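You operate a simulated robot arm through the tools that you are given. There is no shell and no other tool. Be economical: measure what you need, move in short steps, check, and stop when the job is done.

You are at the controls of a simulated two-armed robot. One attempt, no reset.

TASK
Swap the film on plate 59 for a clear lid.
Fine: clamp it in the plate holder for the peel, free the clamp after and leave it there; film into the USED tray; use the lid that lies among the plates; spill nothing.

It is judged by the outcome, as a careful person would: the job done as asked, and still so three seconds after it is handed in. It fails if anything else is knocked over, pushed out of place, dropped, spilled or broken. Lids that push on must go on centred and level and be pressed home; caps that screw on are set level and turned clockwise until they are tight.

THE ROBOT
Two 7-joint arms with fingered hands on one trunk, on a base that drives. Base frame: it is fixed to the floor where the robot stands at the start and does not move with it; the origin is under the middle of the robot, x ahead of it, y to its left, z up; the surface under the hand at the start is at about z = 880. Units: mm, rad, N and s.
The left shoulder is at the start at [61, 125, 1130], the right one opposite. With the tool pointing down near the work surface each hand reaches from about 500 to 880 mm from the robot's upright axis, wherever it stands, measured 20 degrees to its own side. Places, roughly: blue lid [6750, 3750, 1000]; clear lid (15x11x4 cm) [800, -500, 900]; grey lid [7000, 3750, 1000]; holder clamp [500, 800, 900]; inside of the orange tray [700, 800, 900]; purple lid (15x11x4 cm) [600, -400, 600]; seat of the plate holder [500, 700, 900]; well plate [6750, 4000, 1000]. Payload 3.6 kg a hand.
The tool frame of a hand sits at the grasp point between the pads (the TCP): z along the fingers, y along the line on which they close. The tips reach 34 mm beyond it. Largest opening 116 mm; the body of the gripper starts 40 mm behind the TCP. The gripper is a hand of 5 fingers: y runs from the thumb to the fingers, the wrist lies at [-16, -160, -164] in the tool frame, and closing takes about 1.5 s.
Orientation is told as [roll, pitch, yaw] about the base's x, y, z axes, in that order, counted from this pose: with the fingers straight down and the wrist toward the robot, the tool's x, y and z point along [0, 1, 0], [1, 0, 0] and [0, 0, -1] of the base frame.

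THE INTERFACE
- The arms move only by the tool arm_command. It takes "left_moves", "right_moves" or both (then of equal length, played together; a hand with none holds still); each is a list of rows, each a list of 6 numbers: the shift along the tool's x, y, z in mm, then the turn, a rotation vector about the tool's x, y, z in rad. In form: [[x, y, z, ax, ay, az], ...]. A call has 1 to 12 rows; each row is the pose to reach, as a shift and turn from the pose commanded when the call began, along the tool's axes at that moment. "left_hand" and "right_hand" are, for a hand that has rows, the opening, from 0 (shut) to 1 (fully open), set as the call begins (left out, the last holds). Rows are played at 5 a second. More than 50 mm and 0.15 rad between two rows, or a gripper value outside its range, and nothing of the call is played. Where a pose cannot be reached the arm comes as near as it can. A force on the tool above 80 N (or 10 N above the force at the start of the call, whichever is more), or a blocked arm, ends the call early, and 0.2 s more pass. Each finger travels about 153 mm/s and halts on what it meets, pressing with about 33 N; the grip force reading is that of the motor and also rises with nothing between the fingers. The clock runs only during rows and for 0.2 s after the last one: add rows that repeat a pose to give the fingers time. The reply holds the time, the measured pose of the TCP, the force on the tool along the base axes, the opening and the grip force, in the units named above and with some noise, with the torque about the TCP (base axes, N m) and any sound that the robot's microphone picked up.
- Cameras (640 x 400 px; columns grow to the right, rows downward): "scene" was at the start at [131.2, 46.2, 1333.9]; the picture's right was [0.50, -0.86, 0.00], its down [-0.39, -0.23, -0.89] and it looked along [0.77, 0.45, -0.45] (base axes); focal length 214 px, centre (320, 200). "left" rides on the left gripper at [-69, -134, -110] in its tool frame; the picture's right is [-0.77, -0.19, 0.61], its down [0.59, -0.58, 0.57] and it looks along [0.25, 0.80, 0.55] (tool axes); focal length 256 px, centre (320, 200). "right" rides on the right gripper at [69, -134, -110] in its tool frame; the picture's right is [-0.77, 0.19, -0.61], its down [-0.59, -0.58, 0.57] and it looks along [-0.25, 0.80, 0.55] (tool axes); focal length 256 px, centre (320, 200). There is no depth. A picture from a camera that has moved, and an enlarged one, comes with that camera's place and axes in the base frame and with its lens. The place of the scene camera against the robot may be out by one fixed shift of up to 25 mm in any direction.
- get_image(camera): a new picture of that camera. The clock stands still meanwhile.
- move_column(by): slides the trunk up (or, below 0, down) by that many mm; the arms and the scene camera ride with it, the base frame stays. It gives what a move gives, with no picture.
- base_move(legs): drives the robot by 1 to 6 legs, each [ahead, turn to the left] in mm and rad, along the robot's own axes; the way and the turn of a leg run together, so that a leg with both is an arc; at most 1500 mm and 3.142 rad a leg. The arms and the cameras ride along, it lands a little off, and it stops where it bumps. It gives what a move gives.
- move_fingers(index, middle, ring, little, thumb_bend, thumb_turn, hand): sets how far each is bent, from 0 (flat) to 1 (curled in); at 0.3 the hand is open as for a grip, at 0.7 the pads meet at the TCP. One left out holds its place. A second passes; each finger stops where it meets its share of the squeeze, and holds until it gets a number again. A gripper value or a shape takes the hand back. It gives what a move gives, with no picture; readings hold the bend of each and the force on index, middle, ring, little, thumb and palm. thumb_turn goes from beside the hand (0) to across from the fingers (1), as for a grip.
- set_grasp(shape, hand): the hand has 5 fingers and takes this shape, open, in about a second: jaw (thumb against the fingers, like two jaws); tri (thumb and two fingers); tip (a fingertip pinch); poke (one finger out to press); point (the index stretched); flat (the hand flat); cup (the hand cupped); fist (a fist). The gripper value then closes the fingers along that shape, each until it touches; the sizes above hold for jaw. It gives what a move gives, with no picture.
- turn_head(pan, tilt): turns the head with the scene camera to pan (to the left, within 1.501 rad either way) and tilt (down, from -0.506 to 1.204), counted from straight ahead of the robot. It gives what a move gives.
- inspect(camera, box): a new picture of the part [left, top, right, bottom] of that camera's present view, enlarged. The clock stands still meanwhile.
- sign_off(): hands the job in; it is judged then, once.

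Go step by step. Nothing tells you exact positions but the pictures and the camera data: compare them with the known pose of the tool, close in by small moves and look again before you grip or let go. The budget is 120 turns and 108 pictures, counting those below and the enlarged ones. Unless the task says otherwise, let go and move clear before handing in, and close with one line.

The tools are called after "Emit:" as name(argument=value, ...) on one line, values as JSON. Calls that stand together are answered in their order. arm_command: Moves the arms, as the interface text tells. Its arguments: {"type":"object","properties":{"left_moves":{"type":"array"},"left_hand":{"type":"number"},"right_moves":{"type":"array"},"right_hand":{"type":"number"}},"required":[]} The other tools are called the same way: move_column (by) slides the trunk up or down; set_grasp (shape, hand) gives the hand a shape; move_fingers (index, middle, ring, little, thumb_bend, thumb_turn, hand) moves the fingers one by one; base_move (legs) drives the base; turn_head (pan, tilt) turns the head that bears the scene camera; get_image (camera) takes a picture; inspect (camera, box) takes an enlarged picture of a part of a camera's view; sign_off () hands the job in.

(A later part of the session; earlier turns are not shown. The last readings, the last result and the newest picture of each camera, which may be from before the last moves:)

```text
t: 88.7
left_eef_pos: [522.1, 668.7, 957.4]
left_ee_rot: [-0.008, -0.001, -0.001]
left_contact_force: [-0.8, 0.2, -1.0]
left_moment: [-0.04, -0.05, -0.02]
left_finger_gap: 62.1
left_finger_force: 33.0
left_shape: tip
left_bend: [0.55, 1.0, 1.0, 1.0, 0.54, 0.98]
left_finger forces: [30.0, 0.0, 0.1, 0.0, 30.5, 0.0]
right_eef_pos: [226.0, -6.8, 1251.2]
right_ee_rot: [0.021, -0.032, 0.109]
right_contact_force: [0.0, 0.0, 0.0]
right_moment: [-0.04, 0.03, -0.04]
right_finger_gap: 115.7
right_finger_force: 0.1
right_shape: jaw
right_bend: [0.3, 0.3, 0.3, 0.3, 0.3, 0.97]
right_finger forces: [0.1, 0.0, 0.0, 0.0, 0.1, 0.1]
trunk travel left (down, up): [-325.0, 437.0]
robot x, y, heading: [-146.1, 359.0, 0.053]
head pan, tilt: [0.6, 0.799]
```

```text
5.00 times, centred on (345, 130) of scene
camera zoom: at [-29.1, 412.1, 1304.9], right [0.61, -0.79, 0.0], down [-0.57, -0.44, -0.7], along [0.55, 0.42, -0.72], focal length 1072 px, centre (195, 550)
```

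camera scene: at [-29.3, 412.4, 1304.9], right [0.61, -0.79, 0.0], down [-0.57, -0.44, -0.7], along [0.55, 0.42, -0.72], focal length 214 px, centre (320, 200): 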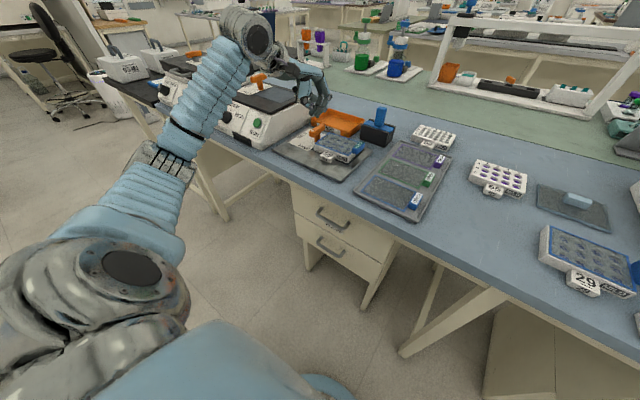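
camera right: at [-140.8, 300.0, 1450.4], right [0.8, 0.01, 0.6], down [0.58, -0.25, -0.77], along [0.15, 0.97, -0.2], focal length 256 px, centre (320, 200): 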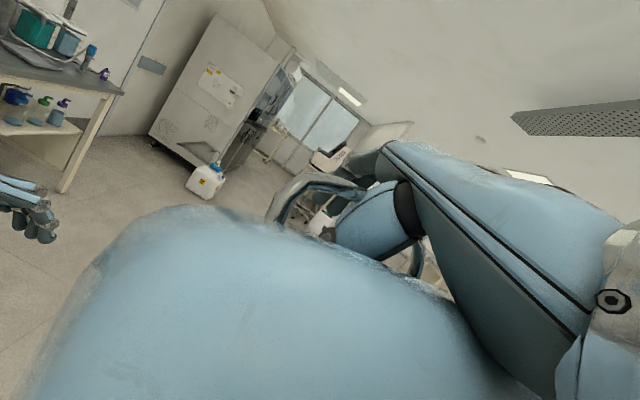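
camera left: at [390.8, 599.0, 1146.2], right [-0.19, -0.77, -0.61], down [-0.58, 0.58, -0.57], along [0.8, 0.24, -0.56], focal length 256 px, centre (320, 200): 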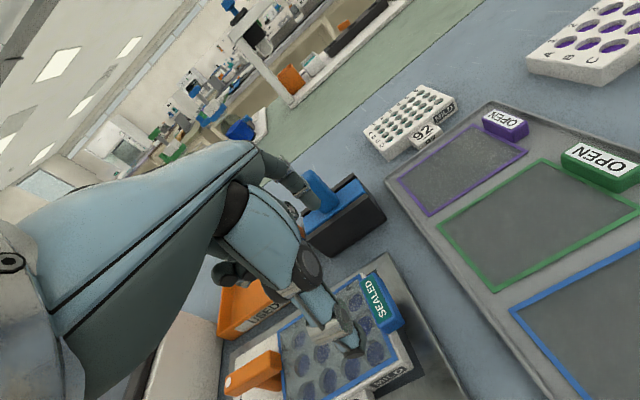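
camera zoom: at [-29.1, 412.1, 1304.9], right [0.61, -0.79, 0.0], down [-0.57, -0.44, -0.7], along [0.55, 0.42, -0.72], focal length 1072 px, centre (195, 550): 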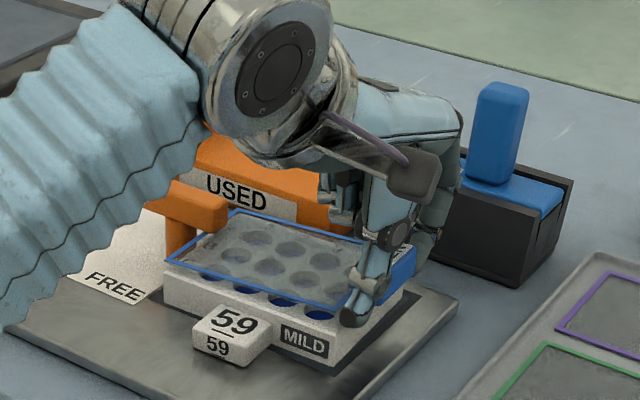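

The film came away as a stiff sheet, with its left end beneath the lever bar. I slide it out to the right, level, then lift.

Emit:
arm_command(left_moves=[[-8, 0, 0, 0, 0, 0], [-16, 0, 0, 0, 0, 0], [-24, 0, 0, 0, 0, 0], [-32, 0, -1, 0, 0, 0], [-40, 0, -3, 0, 0, 0], [-45, 0, -15, 0, 0, 0], [-45, 0, -15, 0, 0, 0]])

Emit:
inspect(camera="scene", box=[290, 80, 400, 170])

```text
t: 90.3
left_eef_pos: [522.0, 623.4, 973.8]
left_ee_rot: [-0.008, 0.0, 0.0]
left_contact_force: [0.2, 0.0, -0.2]
left_moment: [0.0, 0.02, 0.0]
left_finger_gap: 61.9
left_finger_force: 32.8
left_shape: tip
left_bend: [0.55, 1.0, 1.0, 1.0, 0.54, 0.98]
left_finger forces: [29.9, 0.0, 0.0, 0.1, 30.6, 0.0]
right_eef_pos: [225.8, -4.7, 1250.4]
right_ee_rot: [0.021, -0.032, 0.11]
right_contact_force: [-0.4, 0.3, -0.8]
right_moment: [0.0, -0.04, 0.02]
right_finger_gap: 115.9
right_finger_force: 0.0
right_shape: jaw
right_bend: [0.3, 0.3, 0.3, 0.3, 0.3, 0.97]
right_finger forces: [0.1, 0.1, 0.0, 0.0, 0.0, 0.0]
trunk travel left (down, up): [-325.0, 437.0]
robot x, y, heading: [-143.9, 362.9, 0.055]
head pan, tilt: [0.6, 0.799]
```

```text
4.44 times, centred on (345, 125) of scene
camera zoom: at [-29.2, 412.2, 1304.9], right [0.61, -0.79, 0.0], down [-0.57, -0.44, -0.7], along [0.55, 0.42, -0.72], focal length 953 px, centre (209, 533)
```

zoom: 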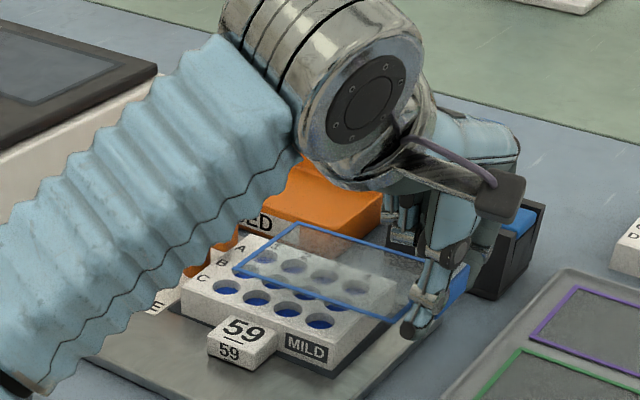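

The film is off and clean of the plate. I lift it high, then ease the base forward so that the tray comes into reach.

Emit:
arm_command(left_moves=[[0, 0, -35, 0, 0, 0], [0, 0, -75, 0, 0, 0], [0, 0, -115, 0, 0, 0], [0, 0, -150, 0, 0, 0], [0, 0, -150, 0, 0, 0]])

Emit:
base_move(legs=[[30, 0], [30, 0], [30, 0]])

Emit:
turn_head(pan=0.75, tilt=0.8)

Emit:
get_image(camera="left")

Emit:
get_image(camera="scene")

```text
t: 91.5
left_eef_pos: [520.8, 625.2, 1122.2]
left_ee_rot: [-0.008, 0.0, 0.0]
left_contact_force: [-0.1, -0.7, -0.5]
left_moment: [-0.03, -0.02, -0.01]
left_finger_gap: 62.1
left_finger_force: 32.8
left_shape: tip
left_bend: [0.55, 1.0, 1.0, 1.0, 0.54, 0.98]
left_finger forces: [29.6, 0.0, 0.0, 0.0, 30.3, 0.0]
right_eef_pos: [224.7, -5.2, 1250.2]
right_ee_rot: [0.022, -0.031, 0.109]
right_contact_force: [-0.3, -0.3, -1.1]
right_moment: [0.02, 0.01, 0.0]
right_finger_gap: 116.0
right_finger_force: 0.1
right_shape: jaw
right_bend: [0.3, 0.3, 0.3, 0.3, 0.3, 0.97]
right_finger forces: [0.0, 0.0, 0.0, 0.0, 0.0, 0.0]
trunk travel left (down, up): [-325.0, 437.0]
robot x, y, heading: [-144.3, 360.7, 0.055]
head pan, tilt: [0.6, 0.799]
```

```text
t: 93.2
left_eef_pos: [611.3, 632.0, 1125.5]
left_ee_rot: [-0.008, -0.001, 0.003]
left_contact_force: [0.7, -0.3, -0.2]
left_moment: [0.02, 0.01, 0.0]
left_finger_gap: 62.1
left_finger_force: 33.2
left_shape: tip
left_bend: [0.55, 1.0, 1.0, 1.0, 0.54, 0.98]
left_finger forces: [29.6, 0.0, 0.0, 0.1, 30.4, 0.0]
right_eef_pos: [313.7, 1.2, 1250.8]
right_ee_rot: [0.021, -0.033, 0.111]
right_contact_force: [-0.4, 0.1, 0.1]
right_moment: [0.0, 0.06, 0.03]
right_finger_gap: 115.8
right_finger_force: 0.1
right_shape: jaw
right_bend: [0.3, 0.3, 0.3, 0.3, 0.3, 0.97]
right_finger forces: [0.0, 0.0, 0.0, 0.1, 0.1, 0.0]
trunk travel left (down, up): [-325.0, 437.0]
robot x, y, heading: [-54.9, 364.0, 0.051]
head pan, tilt: [0.6, 0.799]
```

```text
t: 93.9
left_eef_pos: [597.3, 631.1, 1132.2]
left_ee_rot: [-0.004, -0.016, 0.002]
left_contact_force: [-0.9, -0.1, 1.2]
left_moment: [-0.01, -0.01, -0.01]
left_finger_gap: 62.0
left_finger_force: 32.6
left_shape: tip
left_bend: [0.55, 1.0, 1.0, 1.0, 0.54, 0.98]
left_finger forces: [30.0, 0.1, 0.1, 0.0, 30.5, 0.1]
right_eef_pos: [300.6, -1.5, 1255.2]
right_ee_rot: [0.02, -0.046, 0.112]
right_contact_force: [0.5, -0.2, -0.8]
right_moment: [0.05, -0.07, -0.05]
right_finger_gap: 116.2
right_finger_force: 0.0
right_shape: jaw
right_bend: [0.3, 0.3, 0.3, 0.3, 0.3, 0.97]
right_finger forces: [0.0, 0.0, 0.0, 0.0, 0.1, 0.0]
trunk travel left (down, up): [-325.0, 437.0]
robot x, y, heading: [-53.7, 364.5, 0.054]
head pan, tilt: [0.75, 0.799]
```

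```text
31 pictures are left
camera left: at [463.6, 562.6, 1240.3], right [-0.18, -0.77, -0.61], down [-0.57, 0.58, -0.58], along [0.8, 0.25, -0.54], focal length 256 px, centre (320, 200)
```

left: 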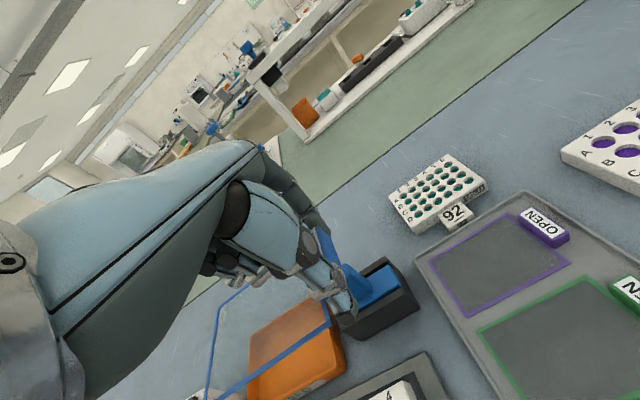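

```text
30 pictures are left
camera scene: at [50.8, 425.8, 1305.3], right [0.72, -0.7, 0.0], down [-0.5, -0.52, -0.7], along [0.49, 0.5, -0.72], focal length 214 px, centre (320, 200)
```

scene: 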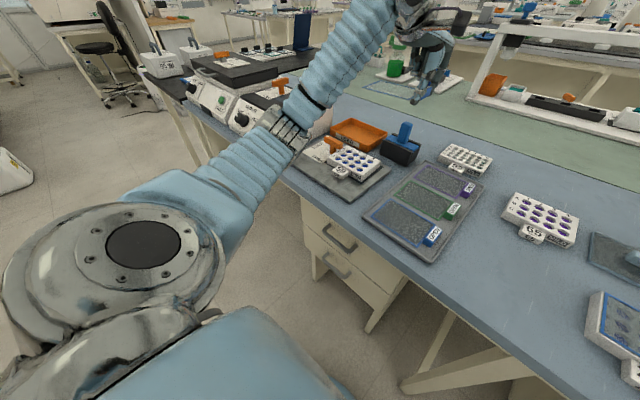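

Emit:
inspect(camera="left", box=[180, 260, 400, 400])

Emit:
inspect(camera="scene", box=[300, 100, 440, 200])

```text
2.86 times, centred on (290, 330) of left
camera zoom: at [463.6, 562.6, 1240.3], right [-0.18, -0.77, -0.61], down [-0.57, 0.58, -0.58], along [0.8, 0.25, -0.54], focal length 731 px, centre (406, -171)
```

zoom: 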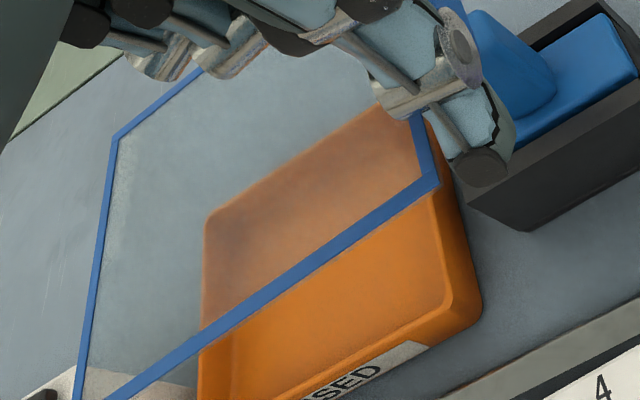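

```text
4.00 times, centred on (370, 150) of scene
camera zoom: at [50.8, 425.8, 1305.3], right [0.72, -0.7, 0.0], down [-0.5, -0.52, -0.7], along [0.49, 0.5, -0.72], focal length 858 px, centre (120, 400)
```

zoom: 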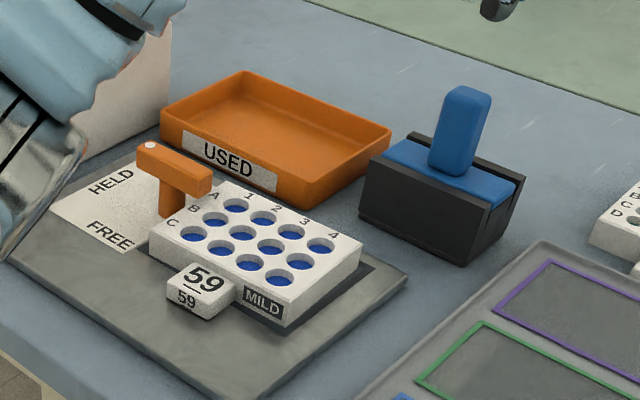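

The tray spans x 598–720, y 748–928; the film with tab will go to its centre, with the hand at [665,774]. I move there high up.

Emit:
arm_command(left_moves=[[36, 17, 0, 0, 0, 0], [72, 34, 0, 0, 0, 0], [108, 51, 0, 0, 0, 0], [143, 68, 0, 0, 0, 0], [143, 68, 20, 0, 0, 0], [143, 68, 50, 0, 0, 0], [143, 68, 50, 0, 0, 0]])

Emit:
inspect(camera="left", box=[140, 200, 420, 400])

```text
t: 95.5
left_eef_pos: [668.3, 773.5, 1079.0]
left_ee_rot: [-0.006, -0.012, 0.002]
left_contact_force: [0.7, 0.0, 0.4]
left_moment: [0.01, 0.04, -0.02]
left_finger_gap: 62.0
left_finger_force: 33.3
left_shape: tip
left_bend: [0.56, 1.0, 1.0, 1.0, 0.54, 0.98]
left_finger forces: [29.2, 0.1, 0.0, 0.0, 29.7, 0.1]
right_eef_pos: [302.9, -0.5, 1253.4]
right_ee_rot: [0.021, -0.046, 0.112]
right_contact_force: [-0.3, -0.1, 0.7]
right_moment: [-0.02, 0.01, 0.02]
right_finger_gap: 116.0
right_finger_force: 0.1
right_shape: jaw
right_bend: [0.3, 0.3, 0.3, 0.3, 0.3, 0.97]
right_finger forces: [0.0, 0.1, 0.1, 0.1, 0.0, 0.0]
trunk travel left (down, up): [-325.0, 437.0]
robot x, y, heading: [-53.6, 365.7, 0.058]
head pan, tilt: [0.75, 0.799]
```

```text
2.00 times, centred on (280, 300) of left
camera zoom: at [534.4, 704.3, 1188.5], right [-0.18, -0.77, -0.61], down [-0.57, 0.58, -0.58], along [0.8, 0.25, -0.55], focal length 512 px, centre (400, 0)
```

zoom: 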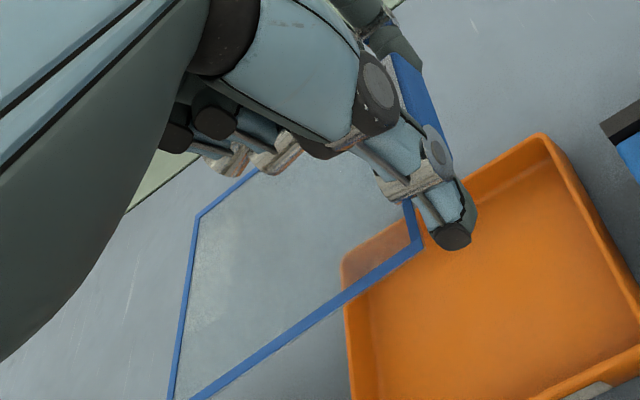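

The film spans x 615–700, y 765–900 with its tab; I shift 9 mm left to centre it over the tray and lower.

Emit:
arm_command(left_moves=[[9, -1, 0, 0, 0, 0], [9, -1, 40, 0, 0, 0], [9, -1, 80, 0, 0, 0], [9, -1, 115, 0, 0, 0], [9, -1, 128, 0, 0, 0], [9, -1, 138, 0, 0, 0], [9, -1, 138, 0, 0, 0]])

Emit:
inspect(camera="left", box=[140, 150, 460, 400])

Emit:
inspect(camera="scene", box=[310, 80, 430, 180])

```text
t: 97.1
left_eef_pos: [669.2, 781.6, 941.0]
left_ee_rot: [-0.004, -0.01, 0.004]
left_contact_force: [-0.1, 0.4, 0.5]
left_moment: [0.02, -0.01, 0.02]
left_finger_gap: 61.8
left_finger_force: 33.3
left_shape: tip
left_bend: [0.56, 1.0, 1.0, 1.0, 0.54, 0.98]
left_finger forces: [29.2, 0.0, 0.0, 0.1, 29.4, 0.0]
right_eef_pos: [302.6, 0.2, 1253.5]
right_ee_rot: [0.022, -0.043, 0.111]
right_contact_force: [1.4, -0.2, 0.6]
right_moment: [-0.03, 0.01, 0.0]
right_finger_gap: 115.8
right_finger_force: 0.1
right_shape: jaw
right_bend: [0.3, 0.3, 0.3, 0.3, 0.3, 0.97]
right_finger forces: [0.1, 0.0, 0.1, 0.1, 0.1, 0.1]
trunk travel left (down, up): [-325.0, 437.0]
robot x, y, heading: [-56.3, 365.4, 0.047]
head pan, tilt: [0.75, 0.799]
```

```text
1.60 times, centred on (300, 275) of left
camera zoom: at [534.6, 713.5, 1050.1], right [-0.18, -0.77, -0.61], down [-0.57, 0.58, -0.57], along [0.8, 0.25, -0.55], focal length 410 px, centre (352, 80)
```

zoom: 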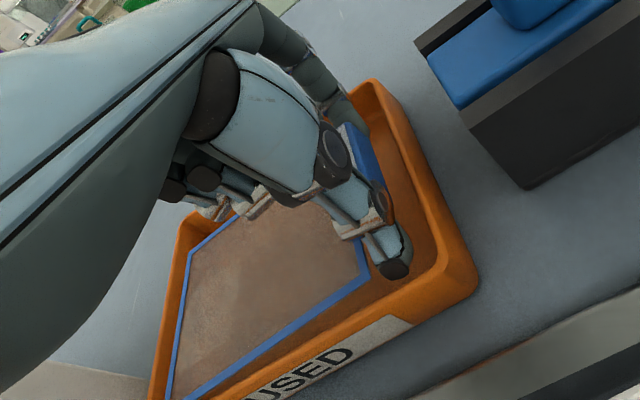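

```text
4.00 times, centred on (370, 130) of scene
camera zoom: at [53.6, 426.0, 1304.9], right [0.72, -0.7, 0.0], down [-0.5, -0.52, -0.7], along [0.48, 0.5, -0.72], focal length 858 px, centre (120, 480)
```

zoom: 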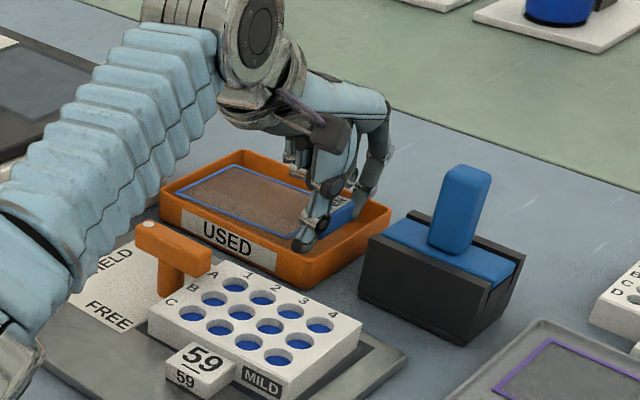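

The film hangs neatly inside the tray. I lower 8 mm more and open just enough.

Emit:
arm_command(left_moves=[[0, -2, 4, 0, 0, 0], [0, -2, 8, 0, 0, 0], [0, -2, 8, 0, 0, 0]])

Emit:
move_fingers(hand="left", index=0.48, thumb_bend=0.45)

Emit:
arm_command(left_moves=[[0, 0, -20, 0, 0, 0], [0, 0, -50, 0, 0, 0], [0, 0, -90, 0, 0, 0], [0, 0, -130, 0, 0, 0], [0, -40, -150, 0, 0, 0], [0, -40, -150, 0, 0, 0]])

Emit:
inspect(camera="scene", box=[310, 80, 430, 180])

```text
t: 97.9
left_eef_pos: [667.4, 781.5, 933.5]
left_ee_rot: [-0.006, -0.011, 0.003]
left_contact_force: [-0.4, 0.3, -0.6]
left_moment: [0.0, -0.04, -0.04]
left_finger_gap: 62.2
left_finger_force: 32.8
left_shape: tip
left_bend: [0.55, 1.0, 1.0, 1.0, 0.54, 0.99]
left_finger forces: [29.7, 0.0, 0.0, 0.0, 29.4, 0.0]
right_eef_pos: [302.0, -0.7, 1253.1]
right_ee_rot: [0.021, -0.042, 0.113]
right_contact_force: [-0.5, 0.3, -0.2]
right_moment: [-0.01, -0.01, 0.0]
right_finger_gap: 116.1
right_finger_force: 0.0
right_shape: jaw
right_bend: [0.3, 0.3, 0.3, 0.3, 0.3, 0.97]
right_finger forces: [0.0, 0.1, 0.0, 0.0, 0.1, 0.0]
trunk travel left (down, up): [-325.0, 437.0]
robot x, y, heading: [-58.0, 364.7, 0.054]
head pan, tilt: [0.75, 0.799]
```

```text
t: 98.9
left_eef_pos: [666.4, 781.9, 933.8]
left_ee_rot: [-0.005, -0.011, 0.004]
left_contact_force: [-0.3, 1.2, 0.1]
left_moment: [0.04, 0.02, 0.02]
left_finger_gap: 68.2
left_finger_force: 0.5
left_shape: fingers
left_bend: [0.48, 1.0, 1.0, 1.0, 0.45, 1.0]
left_finger forces: [1.0, 0.0, 0.0, 0.0, 0.2, 0.0]
right_eef_pos: [302.6, 1.8, 1253.5]
right_ee_rot: [0.02, -0.045, 0.114]
right_contact_force: [-0.1, 0.1, -0.4]
right_moment: [0.01, 0.02, 0.01]
right_finger_gap: 115.8
right_finger_force: 0.0
right_shape: jaw
right_bend: [0.3, 0.3, 0.3, 0.3, 0.3, 0.97]
right_finger forces: [0.1, 0.0, 0.0, 0.1, 0.0, 0.0]
trunk travel left (down, up): [-325.0, 437.0]
robot x, y, heading: [-56.2, 367.5, 0.053]
head pan, tilt: [0.75, 0.799]
```

```text
t: 100.3
left_eef_pos: [626.7, 781.9, 1082.5]
left_ee_rot: [-0.007, -0.011, 0.002]
left_contact_force: [-0.5, 0.1, -0.3]
left_moment: [0.04, 0.01, 0.0]
left_finger_gap: 69.5
left_finger_force: 0.1
left_shape: fingers
left_bend: [0.48, 1.0, 1.0, 1.0, 0.45, 1.0]
left_finger forces: [0.0, 0.0, 0.0, 0.0, 0.0, 0.0]
right_eef_pos: [303.6, -1.5, 1251.4]
right_ee_rot: [0.022, -0.043, 0.112]
right_contact_force: [0.1, 0.6, 0.1]
right_moment: [-0.01, -0.03, 0.06]
right_finger_gap: 116.0
right_finger_force: 0.0
right_shape: jaw
right_bend: [0.3, 0.3, 0.3, 0.3, 0.3, 0.97]
right_finger forces: [0.0, 0.0, 0.0, 0.1, 0.0, 0.0]
trunk travel left (down, up): [-325.0, 437.0]
robot x, y, heading: [-54.2, 366.8, 0.051]
head pan, tilt: [0.75, 0.799]
```

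```text
4.00 times, centred on (370, 130) of scene
camera zoom: at [54.2, 425.5, 1304.8], right [0.72, -0.7, 0.0], down [-0.5, -0.52, -0.7], along [0.48, 0.5, -0.72], focal length 858 px, centre (120, 480)
```

zoom: 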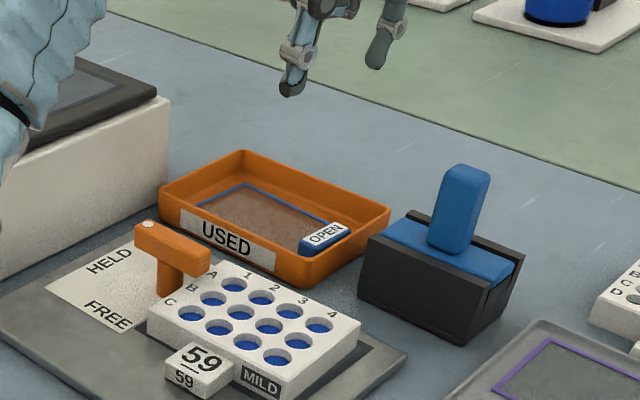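

The film lies in the USED tray. Next the clear lid near [682,120]: I retract the left hand, turn the base right in small legs, and shape the hand for a three-finger grip.

Emit:
arm_command(left_moves=[[-20, -20, -20, 0, 0, 0], [-50, -40, -40, 0, 0, 0], [-82, -66, -50, 0.011, 0, 0], [-82, -66, -50, 0.011, 0, 0]])

Emit:
base_move(legs=[[0, -0.18], [0, -0.18], [0, -0.18], [0, -0.17]])

Emit:
set_grasp(hand="left", shape="tri")

Emit:
get_image(camera="left")

```text
t: 101.3
left_eef_pos: [559.0, 702.7, 1131.9]
left_ee_rot: [-0.004, -0.001, 0.003]
left_contact_force: [-0.7, -0.1, 0.1]
left_moment: [0.0, -0.04, 0.02]
left_finger_gap: 69.3
left_finger_force: 0.1
left_shape: fingers
left_bend: [0.48, 1.0, 1.0, 1.0, 0.45, 1.0]
left_finger forces: [0.0, 0.0, 0.0, 0.1, 0.0, 0.0]
right_eef_pos: [303.6, -1.0, 1253.9]
right_ee_rot: [0.021, -0.043, 0.112]
right_contact_force: [-0.2, 0.9, -0.9]
right_moment: [0.0, 0.01, 0.01]
right_finger_gap: 116.2
right_finger_force: 0.1
right_shape: jaw
right_bend: [0.3, 0.3, 0.3, 0.3, 0.3, 0.97]
right_finger forces: [0.0, 0.0, 0.0, 0.0, 0.1, 0.0]
trunk travel left (down, up): [-325.0, 437.0]
robot x, y, heading: [-54.3, 363.1, 0.056]
head pan, tilt: [0.75, 0.799]
```

```text
t: 104.5
left_eef_pos: [630.1, 221.8, 1133.7]
left_ee_rot: [-0.006, -0.001, -0.705]
left_contact_force: [0.3, 1.3, -0.2]
left_moment: [0.0, 0.01, 0.0]
left_finger_gap: 69.1
left_finger_force: 0.1
left_shape: fingers
left_bend: [0.48, 1.0, 1.0, 1.0, 0.45, 1.0]
left_finger forces: [0.1, 0.0, 0.0, 0.0, 0.1, 0.0]
right_eef_pos: [-20.5, -144.2, 1253.4]
right_ee_rot: [0.022, -0.039, -0.599]
right_contact_force: [-0.4, 1.7, 0.7]
right_moment: [-0.04, 0.01, -0.06]
right_finger_gap: 115.8
right_finger_force: 0.1
right_shape: jaw
right_bend: [0.3, 0.3, 0.3, 0.3, 0.3, 0.97]
right_finger forces: [0.0, 0.1, 0.0, 0.0, 0.0, 0.1]
trunk travel left (down, up): [-325.0, 437.0]
robot x, y, heading: [-53.9, 366.8, -0.657]
head pan, tilt: [0.75, 0.799]
```

```text
t: 105.3
left_eef_pos: [629.9, 222.2, 1132.3]
left_ee_rot: [-0.005, 0.0, -0.705]
left_contact_force: [-0.7, -0.1, -1.0]
left_moment: [0.03, -0.03, 0.0]
left_finger_gap: 115.8
left_finger_force: 0.1
left_shape: tri
left_bend: [0.3, 0.3, 0.98, 0.98, 0.3, 0.97]
left_finger forces: [0.1, 0.0, 0.0, 0.0, 0.0, 0.0]
right_eef_pos: [-21.2, -145.0, 1252.2]
right_ee_rot: [0.02, -0.04, -0.599]
right_contact_force: [0.4, 1.2, 0.3]
right_moment: [-0.02, 0.01, 0.0]
right_finger_gap: 115.9
right_finger_force: 0.1
right_shape: jaw
right_bend: [0.3, 0.3, 0.3, 0.3, 0.3, 0.97]
right_finger forces: [0.0, 0.0, 0.0, 0.1, 0.0, 0.0]
trunk travel left (down, up): [-325.0, 437.0]
robot x, y, heading: [-55.3, 363.4, -0.649]
head pan, tilt: [0.75, 0.799]
```

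```text
23 pictures are left
camera left: at [484.7, 257.5, 1243.5], right [-0.64, -0.47, -0.61], down [-0.06, 0.82, -0.57], along [0.76, -0.33, -0.56], focal length 256 px, centre (320, 200)
```

left: 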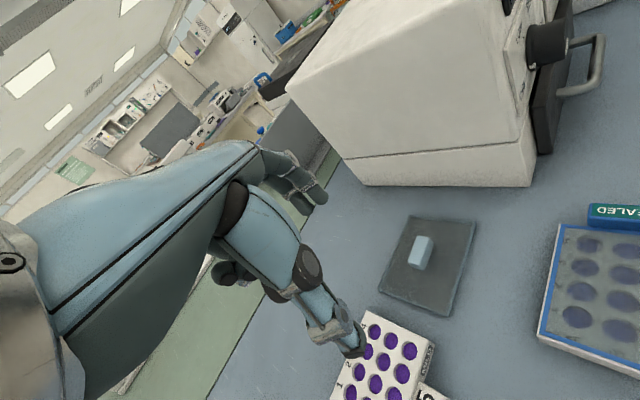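

The lid's knob is near [662,132]; the sealer's side is at y≈-8, leaving room. I move over the knob with the hand square.

Emit:
arm_command(left_moves=[[-8, 14, 5, 0, 0, -0.118], [-16, 28, 15, 0, 0, -0.235], [-24, 41, 30, 0, 0, -0.353], [-32, 55, 50, 0, 0, -0.47], [-40, 69, 75, 0, 0, -0.588], [-48, 83, 102, 0, 0, -0.705], [-48, 83, 102, 0, 0, -0.705]])

Emit:
get_image(camera="left")

```text
t: 107.0
left_eef_pos: [662.1, 132.2, 1029.5]
left_ee_rot: [-0.003, 0.003, 0.002]
left_contact_force: [-1.2, -0.4, -0.6]
left_moment: [-0.01, -0.03, 0.02]
left_finger_gap: 116.1
left_finger_force: 0.1
left_shape: tri
left_bend: [0.3, 0.3, 0.98, 0.98, 0.3, 0.97]
left_finger forces: [0.1, 0.1, 0.0, 0.0, 0.0, 0.0]
right_eef_pos: [-20.7, -144.9, 1254.2]
right_ee_rot: [0.021, -0.041, -0.599]
right_contact_force: [0.3, 0.5, 0.3]
right_moment: [0.0, -0.01, 0.03]
right_finger_gap: 115.8
right_finger_force: 0.1
right_shape: jaw
right_bend: [0.3, 0.3, 0.3, 0.3, 0.3, 0.97]
right_finger forces: [0.0, 0.1, 0.0, 0.0, 0.1, 0.0]
trunk travel left (down, up): [-325.0, 437.0]
robot x, y, heading: [-53.7, 371.7, -0.657]
head pan, tilt: [0.75, 0.799]
```

```text
22 pictures are left
camera left: at [529.3, 63.4, 1141.5], right [-0.19, -0.77, -0.61], down [-0.58, 0.59, -0.57], along [0.79, 0.25, -0.56], focal length 256 px, centre (320, 200)
```

left: 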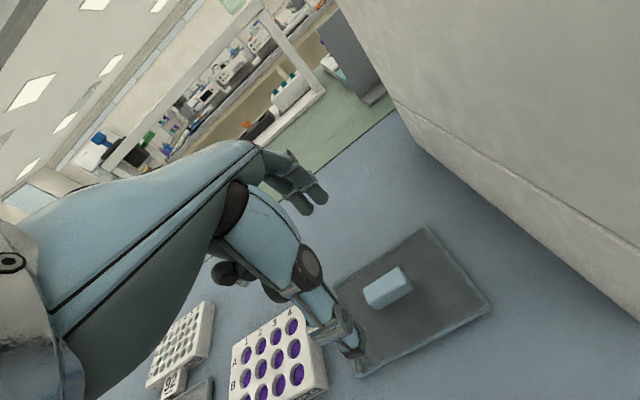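

Emit:
arm_command(left_moves=[[-7, 5.5, 30, 0, 0, 0], [-7, 5.5, 60, 0, 0, 0], [-7, 5.5, 75, 0, 0, 0], [-7, 5.5, 75, 0, 0, 0]])

Emit:
inspect(camera="left", box=[240, 180, 460, 380])

Emit:
turn_head(pan=0.3, tilt=0.7)

Emit:
get_image(camera="scene")

```text
t: 108.0
left_eef_pos: [667.3, 123.4, 956.0]
left_ee_rot: [-0.004, 0.003, 0.001]
left_contact_force: [-0.8, 0.3, 0.2]
left_moment: [0.01, -0.03, -0.02]
left_finger_gap: 115.7
left_finger_force: 0.0
left_shape: tri
left_bend: [0.3, 0.3, 0.98, 0.98, 0.3, 0.97]
left_finger forces: [0.0, 0.1, 0.0, 0.0, 0.1, 0.1]
right_eef_pos: [-21.3, -145.9, 1253.3]
right_ee_rot: [0.021, -0.04, -0.598]
right_contact_force: [-0.1, 0.7, 0.7]
right_moment: [0.02, 0.02, 0.0]
right_finger_gap: 115.9
right_finger_force: 0.2
right_shape: jaw
right_bend: [0.3, 0.3, 0.3, 0.3, 0.3, 0.97]
right_finger forces: [0.1, 0.1, 0.1, 0.1, 0.0, 0.0]
trunk travel left (down, up): [-325.0, 437.0]
robot x, y, heading: [-51.1, 363.6, -0.656]
head pan, tilt: [0.75, 0.799]
```

```text
2.00 times, centred on (350, 280) of left
camera zoom: at [534.8, 55.6, 1067.0], right [-0.19, -0.77, -0.61], down [-0.58, 0.59, -0.57], along [0.79, 0.24, -0.56], focal length 512 px, centre (260, 40)
```

zoom: 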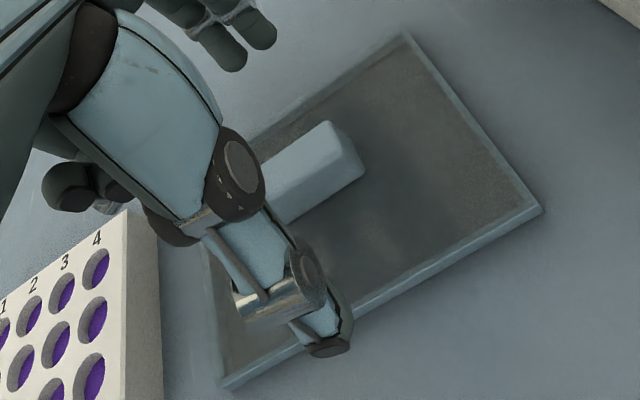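

```text
t: 108.8
left_eef_pos: [667.4, 124.1, 955.7]
left_ee_rot: [-0.003, 0.004, -0.001]
left_contact_force: [-0.2, 0.4, 0.1]
left_moment: [-0.06, 0.0, 0.03]
left_finger_gap: 116.1
left_finger_force: 0.1
left_shape: tri
left_bend: [0.3, 0.3, 0.98, 0.98, 0.3, 0.97]
left_finger forces: [0.0, 0.0, 0.0, 0.0, 0.1, 0.1]
right_eef_pos: [-20.7, -145.5, 1252.1]
right_ee_rot: [0.022, -0.038, -0.597]
right_contact_force: [0.9, -0.4, 0.3]
right_moment: [0.01, 0.0, -0.04]
right_finger_gap: 115.9
right_finger_force: 0.1
right_shape: jaw
right_bend: [0.3, 0.3, 0.3, 0.3, 0.3, 0.97]
right_finger forces: [0.0, 0.1, 0.2, 0.1, 0.1, 0.0]
trunk travel left (down, up): [-325.0, 437.0]
robot x, y, heading: [-55.4, 366.0, -0.65]
head pan, tilt: [0.3, 0.7]
```

```text
20 pictures are left
camera scene: at [63.7, 295.2, 1313.1], right [-0.35, -0.94, 0.0], down [-0.6, 0.22, -0.76], along [0.72, -0.26, -0.64], focal length 214 px, centre (320, 200)
```

scene: 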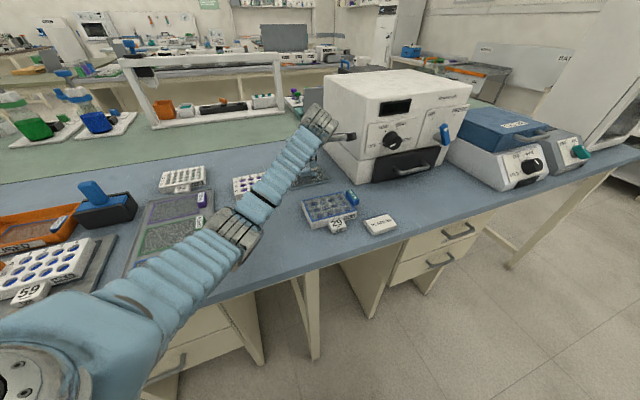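

The lid spans x 620–717, y 58–200, its knob at its middle [668,127]. I lower so the tips are just above the panel.

Emit:
arm_command(left_moves=[[1, 0, 10, 0, 0, 0], [1, 0, 20, 0, 0, 0], [1, 0, 26, 0, 0, 0], [1, 0, 26, 0, 0, 0]])

Emit:
inspect(camera="left", box=[240, 160, 440, 340])

```text
t: 109.8
left_eef_pos: [666.4, 125.5, 929.5]
left_ee_rot: [-0.002, 0.004, 0.0]
left_contact_force: [-0.7, -0.1, -0.2]
left_moment: [0.03, 0.02, 0.03]
left_finger_gap: 115.7
left_finger_force: 0.1
left_shape: tri
left_bend: [0.3, 0.3, 0.98, 0.98, 0.3, 0.97]
left_finger forces: [0.0, 0.1, 0.0, 0.0, 0.0, 0.0]
right_eef_pos: [-18.7, -146.7, 1252.4]
right_ee_rot: [0.02, -0.04, -0.598]
right_contact_force: [-0.3, 0.3, -0.4]
right_moment: [0.0, 0.0, -0.03]
right_finger_gap: 116.0
right_finger_force: 0.1
right_shape: jaw
right_bend: [0.3, 0.3, 0.3, 0.3, 0.3, 0.97]
right_finger forces: [0.0, 0.0, 0.0, 0.0, 0.1, 0.0]
trunk travel left (down, up): [-325.0, 437.0]
robot x, y, heading: [-52.3, 367.8, -0.655]
head pan, tilt: [0.3, 0.7]
```

```text
2.22 times, centred on (340, 250) of left
camera zoom: at [534.1, 56.9, 1040.8], right [-0.19, -0.77, -0.61], down [-0.58, 0.59, -0.57], along [0.79, 0.24, -0.56], focal length 569 px, centre (276, 89)
```

zoom: 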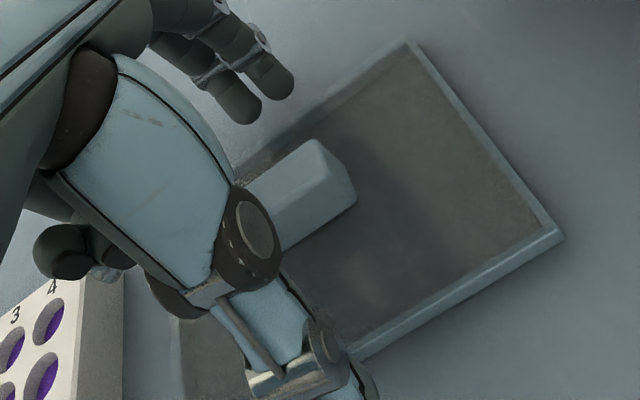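

Emit:
arm_command(left_moves=[[0, 0, 0, 0, 0, 0], [0, 0, 0, 0, 0, 0], [0, 0, 0, 0, 0, 0], [0, 0, 0, 0, 0, 0], [0, 0, 0, 0, 0, 0], [0, 0, 0, 0, 0, 0], [0, 0, 0, 0, 0, 0], [0, 0, 0, 0, 0, 0]], left_hand=0)

Emit:
inspect(camera="left", box=[240, 160, 440, 340])

```text
t: 111.7
left_eef_pos: [667.2, 125.7, 929.9]
left_ee_rot: [-0.005, 0.003, -0.001]
left_contact_force: [0.3, -0.6, 6.7]
left_moment: [0.02, -0.34, 0.01]
left_finger_gap: 17.2
left_finger_force: 33.5
left_shape: tri
left_bend: [0.7, 0.7, 1.0, 1.0, 0.7, 1.0]
left_finger forces: [17.2, 17.9, 0.0, 0.0, 34.6, 0.0]
right_eef_pos: [-20.7, -145.3, 1253.3]
right_ee_rot: [0.02, -0.039, -0.599]
right_contact_force: [-0.2, -0.1, -0.1]
right_moment: [-0.01, -0.02, -0.01]
right_finger_gap: 115.8
right_finger_force: 0.1
right_shape: jaw
right_bend: [0.3, 0.3, 0.3, 0.3, 0.3, 0.97]
right_finger forces: [0.1, 0.1, 0.1, 0.1, 0.0, 0.1]
trunk travel left (down, up): [-325.0, 437.0]
robot x, y, heading: [-53.0, 362.6, -0.65]
head pan, tilt: [0.3, 0.7]
```

```text
2.22 times, centred on (340, 250) of left
camera zoom: at [533.4, 56.9, 1041.7], right [-0.19, -0.77, -0.61], down [-0.58, 0.59, -0.57], along [0.79, 0.24, -0.56], focal length 569 px, centre (276, 89)
```

zoom: 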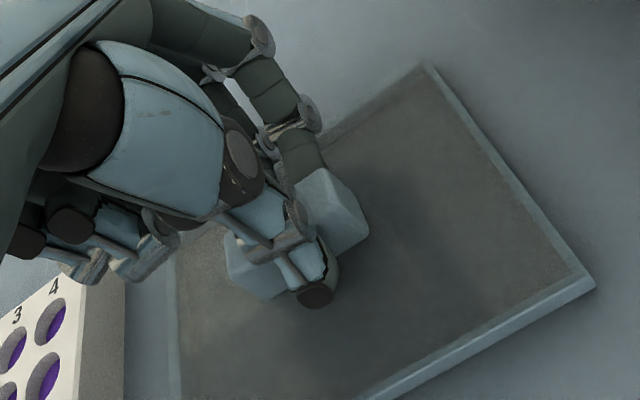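

The knob is held (17 mm, 33 N). I lift a little and check level.

Emit:
arm_command(left_moves=[[0, 0, -8, 0, 0, 0], [0, 0, -20, 0, 0, 0], [0, 0, -60, 0, 0, 0], [0, 0, -100, 0, 0, 0], [0, 0, -140, 0, 0, 0], [0, 0, -140, 0, 0, 0]])

Emit:
get_image(camera="left")

Emit:
inspect(camera="scene", box=[260, 80, 380, 200])

```text
t: 113.0
left_eef_pos: [668.4, 125.1, 1070.2]
left_ee_rot: [-0.003, 0.006, -0.001]
left_contact_force: [0.0, 0.8, 0.3]
left_moment: [-0.02, -0.02, 0.02]
left_finger_gap: 14.7
left_finger_force: 32.8
left_shape: tri
left_bend: [0.7, 0.7, 1.0, 1.0, 0.7, 1.0]
left_finger forces: [17.5, 16.0, 0.1, 0.0, 33.5, 0.1]
right_eef_pos: [-21.4, -146.7, 1252.0]
right_ee_rot: [0.021, -0.038, -0.6]
right_contact_force: [0.3, -0.8, 0.4]
right_moment: [-0.02, 0.02, 0.0]
right_finger_gap: 116.1
right_finger_force: 0.1
right_shape: jaw
right_bend: [0.3, 0.3, 0.3, 0.3, 0.3, 0.97]
right_finger forces: [0.0, 0.1, 0.0, 0.0, 0.0, 0.1]
trunk travel left (down, up): [-325.0, 437.0]
robot x, y, heading: [-54.9, 363.6, -0.653]
head pan, tilt: [0.3, 0.7]
```

```text
17 pictures are left
camera left: at [535.1, 56.3, 1181.3], right [-0.19, -0.77, -0.61], down [-0.58, 0.59, -0.56], along [0.79, 0.24, -0.56], focal length 256 px, centre (320, 200)
```

left: 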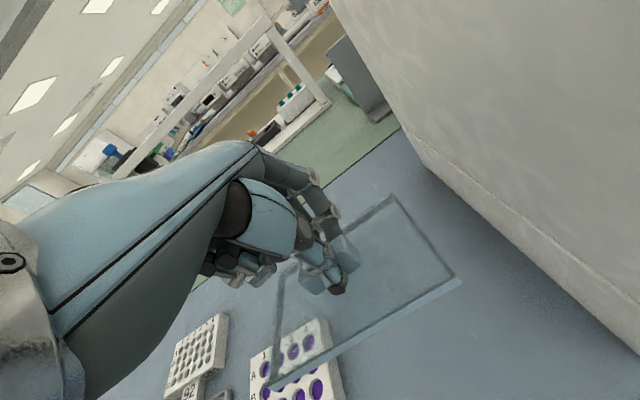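

```text
3.33 times, centred on (320, 140) of scene
camera zoom: at [64.0, 295.1, 1313.0], right [-0.35, -0.94, 0.0], down [-0.6, 0.22, -0.76], along [0.72, -0.27, -0.64], focal length 715 px, centre (320, 400)
```

zoom: 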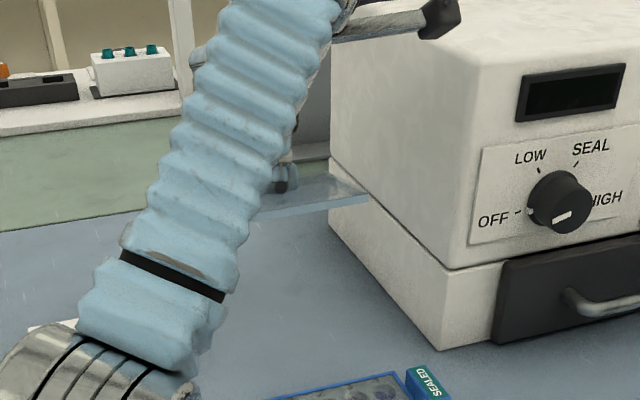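

The lid hangs level. But the lever end still overlaps the plate, so the clamp must be freed before the lid can go on; I set the lid back down here first.

Emit:
arm_command(left_moves=[[0, 0, 45, 0, 0, 0], [0, 0, 90, 0, 0, 0], [0, 0, 125, 0, 0, 0], [0, 0, 135, 0, 0, 0], [0, 0, 140, 0, 0, 0], [0, 0, 140, 0, 0, 0]])

Emit:
arm_command(left_moves=[[0, 0, 0, 0, 0, 0], [0, 0, 0, 0, 0, 0], [0, 0, 0, 0, 0, 0], [0, 0, 0, 0, 0, 0]], left_hand=0.6)

Emit:
arm_command(left_moves=[[0, 0, -15, 0, 0, 0], [0, 0, -50, 0, 0, 0], [0, 0, -100, 0, 0, 0], [0, 0, -150, 0, 0, 0], [0, 0, -200, 0, 0, 0], [0, 0, -200, 0, 0, 0]])

Emit:
inspect(camera="left", box=[260, 200, 500, 400])

```text
t: 114.5
left_eef_pos: [664.3, 124.2, 932.3]
left_ee_rot: [-0.004, -0.002, -0.001]
left_contact_force: [-2.7, 0.0, 10.4]
left_moment: [-0.01, -0.35, 0.01]
left_finger_gap: 16.1
left_finger_force: 33.8
left_shape: tri
left_bend: [0.7, 0.7, 1.0, 1.0, 0.7, 1.0]
left_finger forces: [18.0, 18.9, 0.0, 0.0, 39.5, 0.1]
right_eef_pos: [-22.5, -144.6, 1253.9]
right_ee_rot: [0.024, -0.04, -0.601]
right_contact_force: [-0.9, 0.2, 0.1]
right_moment: [-0.03, -0.01, 0.0]
right_finger_gap: 115.9
right_finger_force: 0.0
right_shape: jaw
right_bend: [0.3, 0.3, 0.3, 0.3, 0.3, 0.97]
right_finger forces: [0.0, 0.1, 0.0, 0.1, 0.1, 0.0]
trunk travel left (down, up): [-325.0, 437.0]
robot x, y, heading: [-52.6, 363.9, -0.657]
head pan, tilt: [0.3, 0.7]
```

```text
t: 115.5
left_eef_pos: [666.6, 124.6, 931.2]
left_ee_rot: [-0.001, 0.003, 0.001]
left_contact_force: [0.0, -0.1, 0.3]
left_moment: [-0.01, 0.0, 0.0]
left_finger_gap: 69.3
left_finger_force: 0.0
left_shape: tri
left_bend: [0.41, 0.41, 0.98, 0.98, 0.6, 0.99]
left_finger forces: [0.0, 0.0, 0.0, 0.0, 0.0, 0.0]
right_eef_pos: [-20.4, -145.6, 1253.8]
right_ee_rot: [0.02, -0.039, -0.599]
right_contact_force: [0.0, 0.1, 0.5]
right_moment: [0.0, -0.03, -0.01]
right_finger_gap: 116.2
right_finger_force: 0.1
right_shape: jaw
right_bend: [0.3, 0.3, 0.3, 0.3, 0.3, 0.97]
right_finger forces: [0.0, 0.0, 0.0, 0.0, 0.0, 0.0]
trunk travel left (down, up): [-325.0, 437.0]
robot x, y, heading: [-55.4, 361.4, -0.657]
head pan, tilt: [0.3, 0.7]
```

```text
t: 116.8
left_eef_pos: [668.7, 127.5, 1128.9]
left_ee_rot: [-0.003, 0.004, 0.0]
left_contact_force: [-0.9, -0.4, -0.8]
left_moment: [-0.01, 0.0, 0.0]
left_finger_gap: 69.4
left_finger_force: 0.1
left_shape: tri
left_bend: [0.41, 0.41, 0.98, 0.98, 0.6, 0.99]
left_finger forces: [0.0, 0.0, 0.0, 0.0, 0.0, 0.0]
right_eef_pos: [-20.3, -145.3, 1252.0]
right_ee_rot: [0.022, -0.039, -0.598]
right_contact_force: [0.2, 0.9, 0.0]
right_moment: [0.02, 0.01, 0.04]
right_finger_gap: 115.9
right_finger_force: 0.2
right_shape: jaw
right_bend: [0.3, 0.3, 0.3, 0.3, 0.3, 0.97]
right_finger forces: [0.0, 0.0, 0.0, 0.0, 0.1, 0.1]
trunk travel left (down, up): [-325.0, 437.0]
robot x, y, heading: [-51.8, 365.5, -0.656]
head pan, tilt: [0.3, 0.7]
```

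```text
2.00 times, centred on (380, 300) of left
camera zoom: at [535.6, 58.6, 1240.1], right [-0.19, -0.77, -0.61], down [-0.58, 0.59, -0.56], along [0.79, 0.24, -0.56], focal length 512 px, centre (200, 0)
```

zoom: 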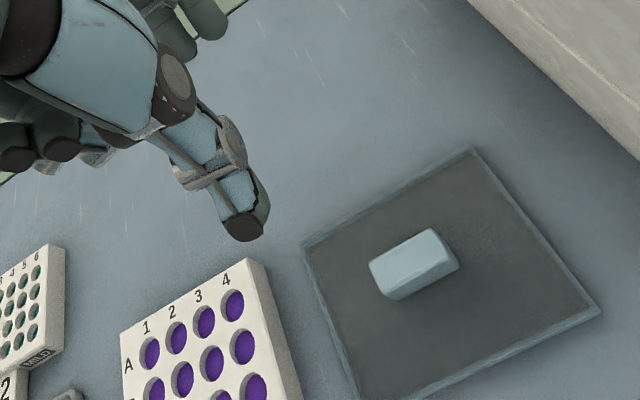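

The lid rests at centre [660,126], knob near [663,127]. Now I go back to the lever: retract, turn left in small legs, one-finger shape.

Emit:
arm_command(left_moves=[[20, -20, -10, 0, 0, 0.05], [40, -40, -15, 0, 0, 0.15], [60, -60, -15, 0, 0, 0.25], [80, -80, -15, 0, 0, 0.35], [80, -80, -15, 0, 0, 0.35]])

Emit:
base_move(legs=[[0, 0.17], [0, 0.17], [0, 0.17], [0, 0.17], [0, 0.17]])

Emit:
set_grasp(hand="left", shape="poke")

```text
t: 118.0
left_eef_pos: [586.7, 207.3, 1145.3]
left_ee_rot: [-0.004, 0.003, -0.351]
left_contact_force: [-0.9, 0.1, -0.7]
left_moment: [0.0, 0.01, 0.01]
left_finger_gap: 69.2
left_finger_force: 0.1
left_shape: tri
left_bend: [0.41, 0.41, 0.98, 0.98, 0.6, 0.99]
left_finger forces: [0.0, 0.0, 0.0, 0.0, 0.0, 0.0]
right_eef_pos: [-20.2, -145.5, 1252.6]
right_ee_rot: [0.022, -0.04, -0.6]
right_contact_force: [0.3, -0.7, 0.2]
right_moment: [0.01, 0.0, 0.01]
right_finger_gap: 116.1
right_finger_force: 0.1
right_shape: jaw
right_bend: [0.3, 0.3, 0.3, 0.3, 0.3, 0.97]
right_finger forces: [0.0, 0.1, 0.0, 0.0, 0.1, 0.1]
trunk travel left (down, up): [-325.0, 437.0]
robot x, y, heading: [-55.6, 364.5, -0.654]
head pan, tilt: [0.3, 0.7]
```

```text
t: 121.8
left_eef_pos: [488.9, 740.7, 1145.5]
left_ee_rot: [-0.006, 0.002, 0.494]
left_contact_force: [0.1, -0.5, -0.5]
left_moment: [-0.01, -0.01, 0.01]
left_finger_gap: 69.2
left_finger_force: 0.1
left_shape: tri
left_bend: [0.41, 0.41, 0.98, 0.98, 0.6, 0.99]
left_finger forces: [0.0, 0.1, 0.0, 0.0, 0.1, 0.1]
right_eef_pos: [350.2, 50.6, 1253.0]
right_ee_rot: [0.021, -0.039, 0.247]
right_contact_force: [-0.4, -0.2, -0.2]
right_moment: [0.0, -0.01, -0.02]
right_finger_gap: 116.0
right_finger_force: 0.1
right_shape: jaw
right_bend: [0.3, 0.3, 0.3, 0.3, 0.3, 0.97]
right_finger forces: [0.0, 0.0, 0.0, 0.0, 0.1, 0.0]
trunk travel left (down, up): [-325.0, 437.0]
robot x, y, heading: [-51.3, 363.9, 0.188]
head pan, tilt: [0.3, 0.7]
```

```text
t: 122.8
left_eef_pos: [490.3, 739.8, 1145.7]
left_ee_rot: [-0.006, 0.003, 0.495]
left_contact_force: [-0.6, 0.5, -0.1]
left_moment: [-0.04, 0.01, -0.02]
left_finger_gap: 0.0
left_finger_force: 0.0
left_shape: poke
left_bend: [0.7, 0.7, 0.98, 0.98, 0.0, 1.0]
left_finger forces: [0.1, 0.0, 0.0, 0.0, 0.0, 0.1]
right_eef_pos: [350.0, 50.6, 1252.9]
right_ee_rot: [0.021, -0.039, 0.247]
right_contact_force: [-0.4, -0.1, -0.7]
right_moment: [0.01, 0.0, -0.01]
right_finger_gap: 116.2
right_finger_force: 0.1
right_shape: jaw
right_bend: [0.3, 0.3, 0.3, 0.3, 0.3, 0.97]
right_finger forces: [0.0, 0.0, 0.1, 0.0, 0.0, 0.0]
trunk travel left (down, up): [-325.0, 437.0]
robot x, y, heading: [-55.8, 366.9, 0.192]
head pan, tilt: [0.3, 0.7]
```

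Emit:
arm_command(left_moves=[[14, 22, 10, 0, 0, 0.1], [28, 43, 30, 0, 0, 0.2], [42, 65, 55, 0, 0, 0.3], [56, 87, 85, 0, 0, 0.4], [69, 108, 115, 0, 0, 0.495], [69, 108, 136, 0, 0, 0.495], [69, 108, 136, 0, 0, 0.495]])

Emit:
turn_head(pan=0.6, tilt=0.8)

Emit:
inspect(camera="left", box=[220, 180, 460, 400])

```text
t: 124.3
left_eef_pos: [550.5, 852.3, 1009.0]
left_ee_rot: [-0.007, 0.0, -0.001]
left_contact_force: [0.6, 0.1, 0.3]
left_moment: [-0.01, -0.02, 0.01]
left_finger_gap: 0.0
left_finger_force: 0.0
left_shape: poke
left_bend: [0.7, 0.7, 0.98, 0.98, 0.0, 1.0]
left_finger forces: [0.1, 0.1, 0.0, 0.1, 0.1, 0.0]
right_eef_pos: [349.6, 51.5, 1253.2]
right_ee_rot: [0.021, -0.04, 0.246]
right_contact_force: [-0.3, -0.2, 0.0]
right_moment: [0.01, -0.01, 0.0]
right_finger_gap: 116.1
right_finger_force: 0.1
right_shape: jaw
right_bend: [0.3, 0.3, 0.3, 0.3, 0.3, 0.97]
right_finger forces: [0.0, 0.0, 0.1, 0.1, 0.0, 0.1]
trunk travel left (down, up): [-325.0, 437.0]
robot x, y, heading: [-52.6, 366.5, 0.195]
head pan, tilt: [0.3, 0.7]
```

```text
t: 125.2
left_eef_pos: [551.5, 851.9, 1008.8]
left_ee_rot: [-0.006, 0.001, 0.0]
left_contact_force: [-0.1, 0.2, -0.4]
left_moment: [-0.02, -0.02, 0.03]
left_finger_gap: 0.0
left_finger_force: 0.1
left_shape: poke
left_bend: [0.7, 0.7, 0.98, 0.98, 0.0, 1.0]
left_finger forces: [0.0, 0.0, 0.0, 0.0, 0.1, 0.0]
right_eef_pos: [350.8, 52.1, 1252.6]
right_ee_rot: [0.021, -0.04, 0.246]
right_contact_force: [0.5, 0.0, 0.0]
right_moment: [0.0, -0.05, 0.0]
right_finger_gap: 115.9
right_finger_force: 0.0
right_shape: jaw
right_bend: [0.3, 0.3, 0.3, 0.3, 0.3, 0.97]
right_finger forces: [0.0, 0.1, 0.0, 0.0, 0.1, 0.1]
trunk travel left (down, up): [-325.0, 437.0]
robot x, y, heading: [-55.1, 367.9, 0.187]
head pan, tilt: [0.6, 0.799]
```

```text
1.82 times, centred on (340, 290) of left
camera zoom: at [418.9, 783.7, 1119.5], right [-0.19, -0.77, -0.61], down [-0.58, 0.59, -0.57], along [0.8, 0.24, -0.56], focal length 465 px, centre (284, 36)
```

zoom: 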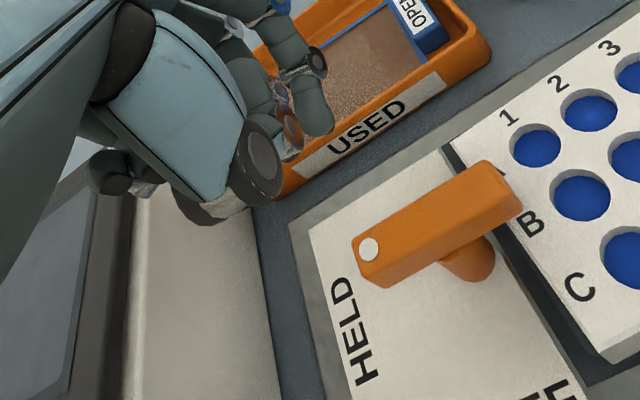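

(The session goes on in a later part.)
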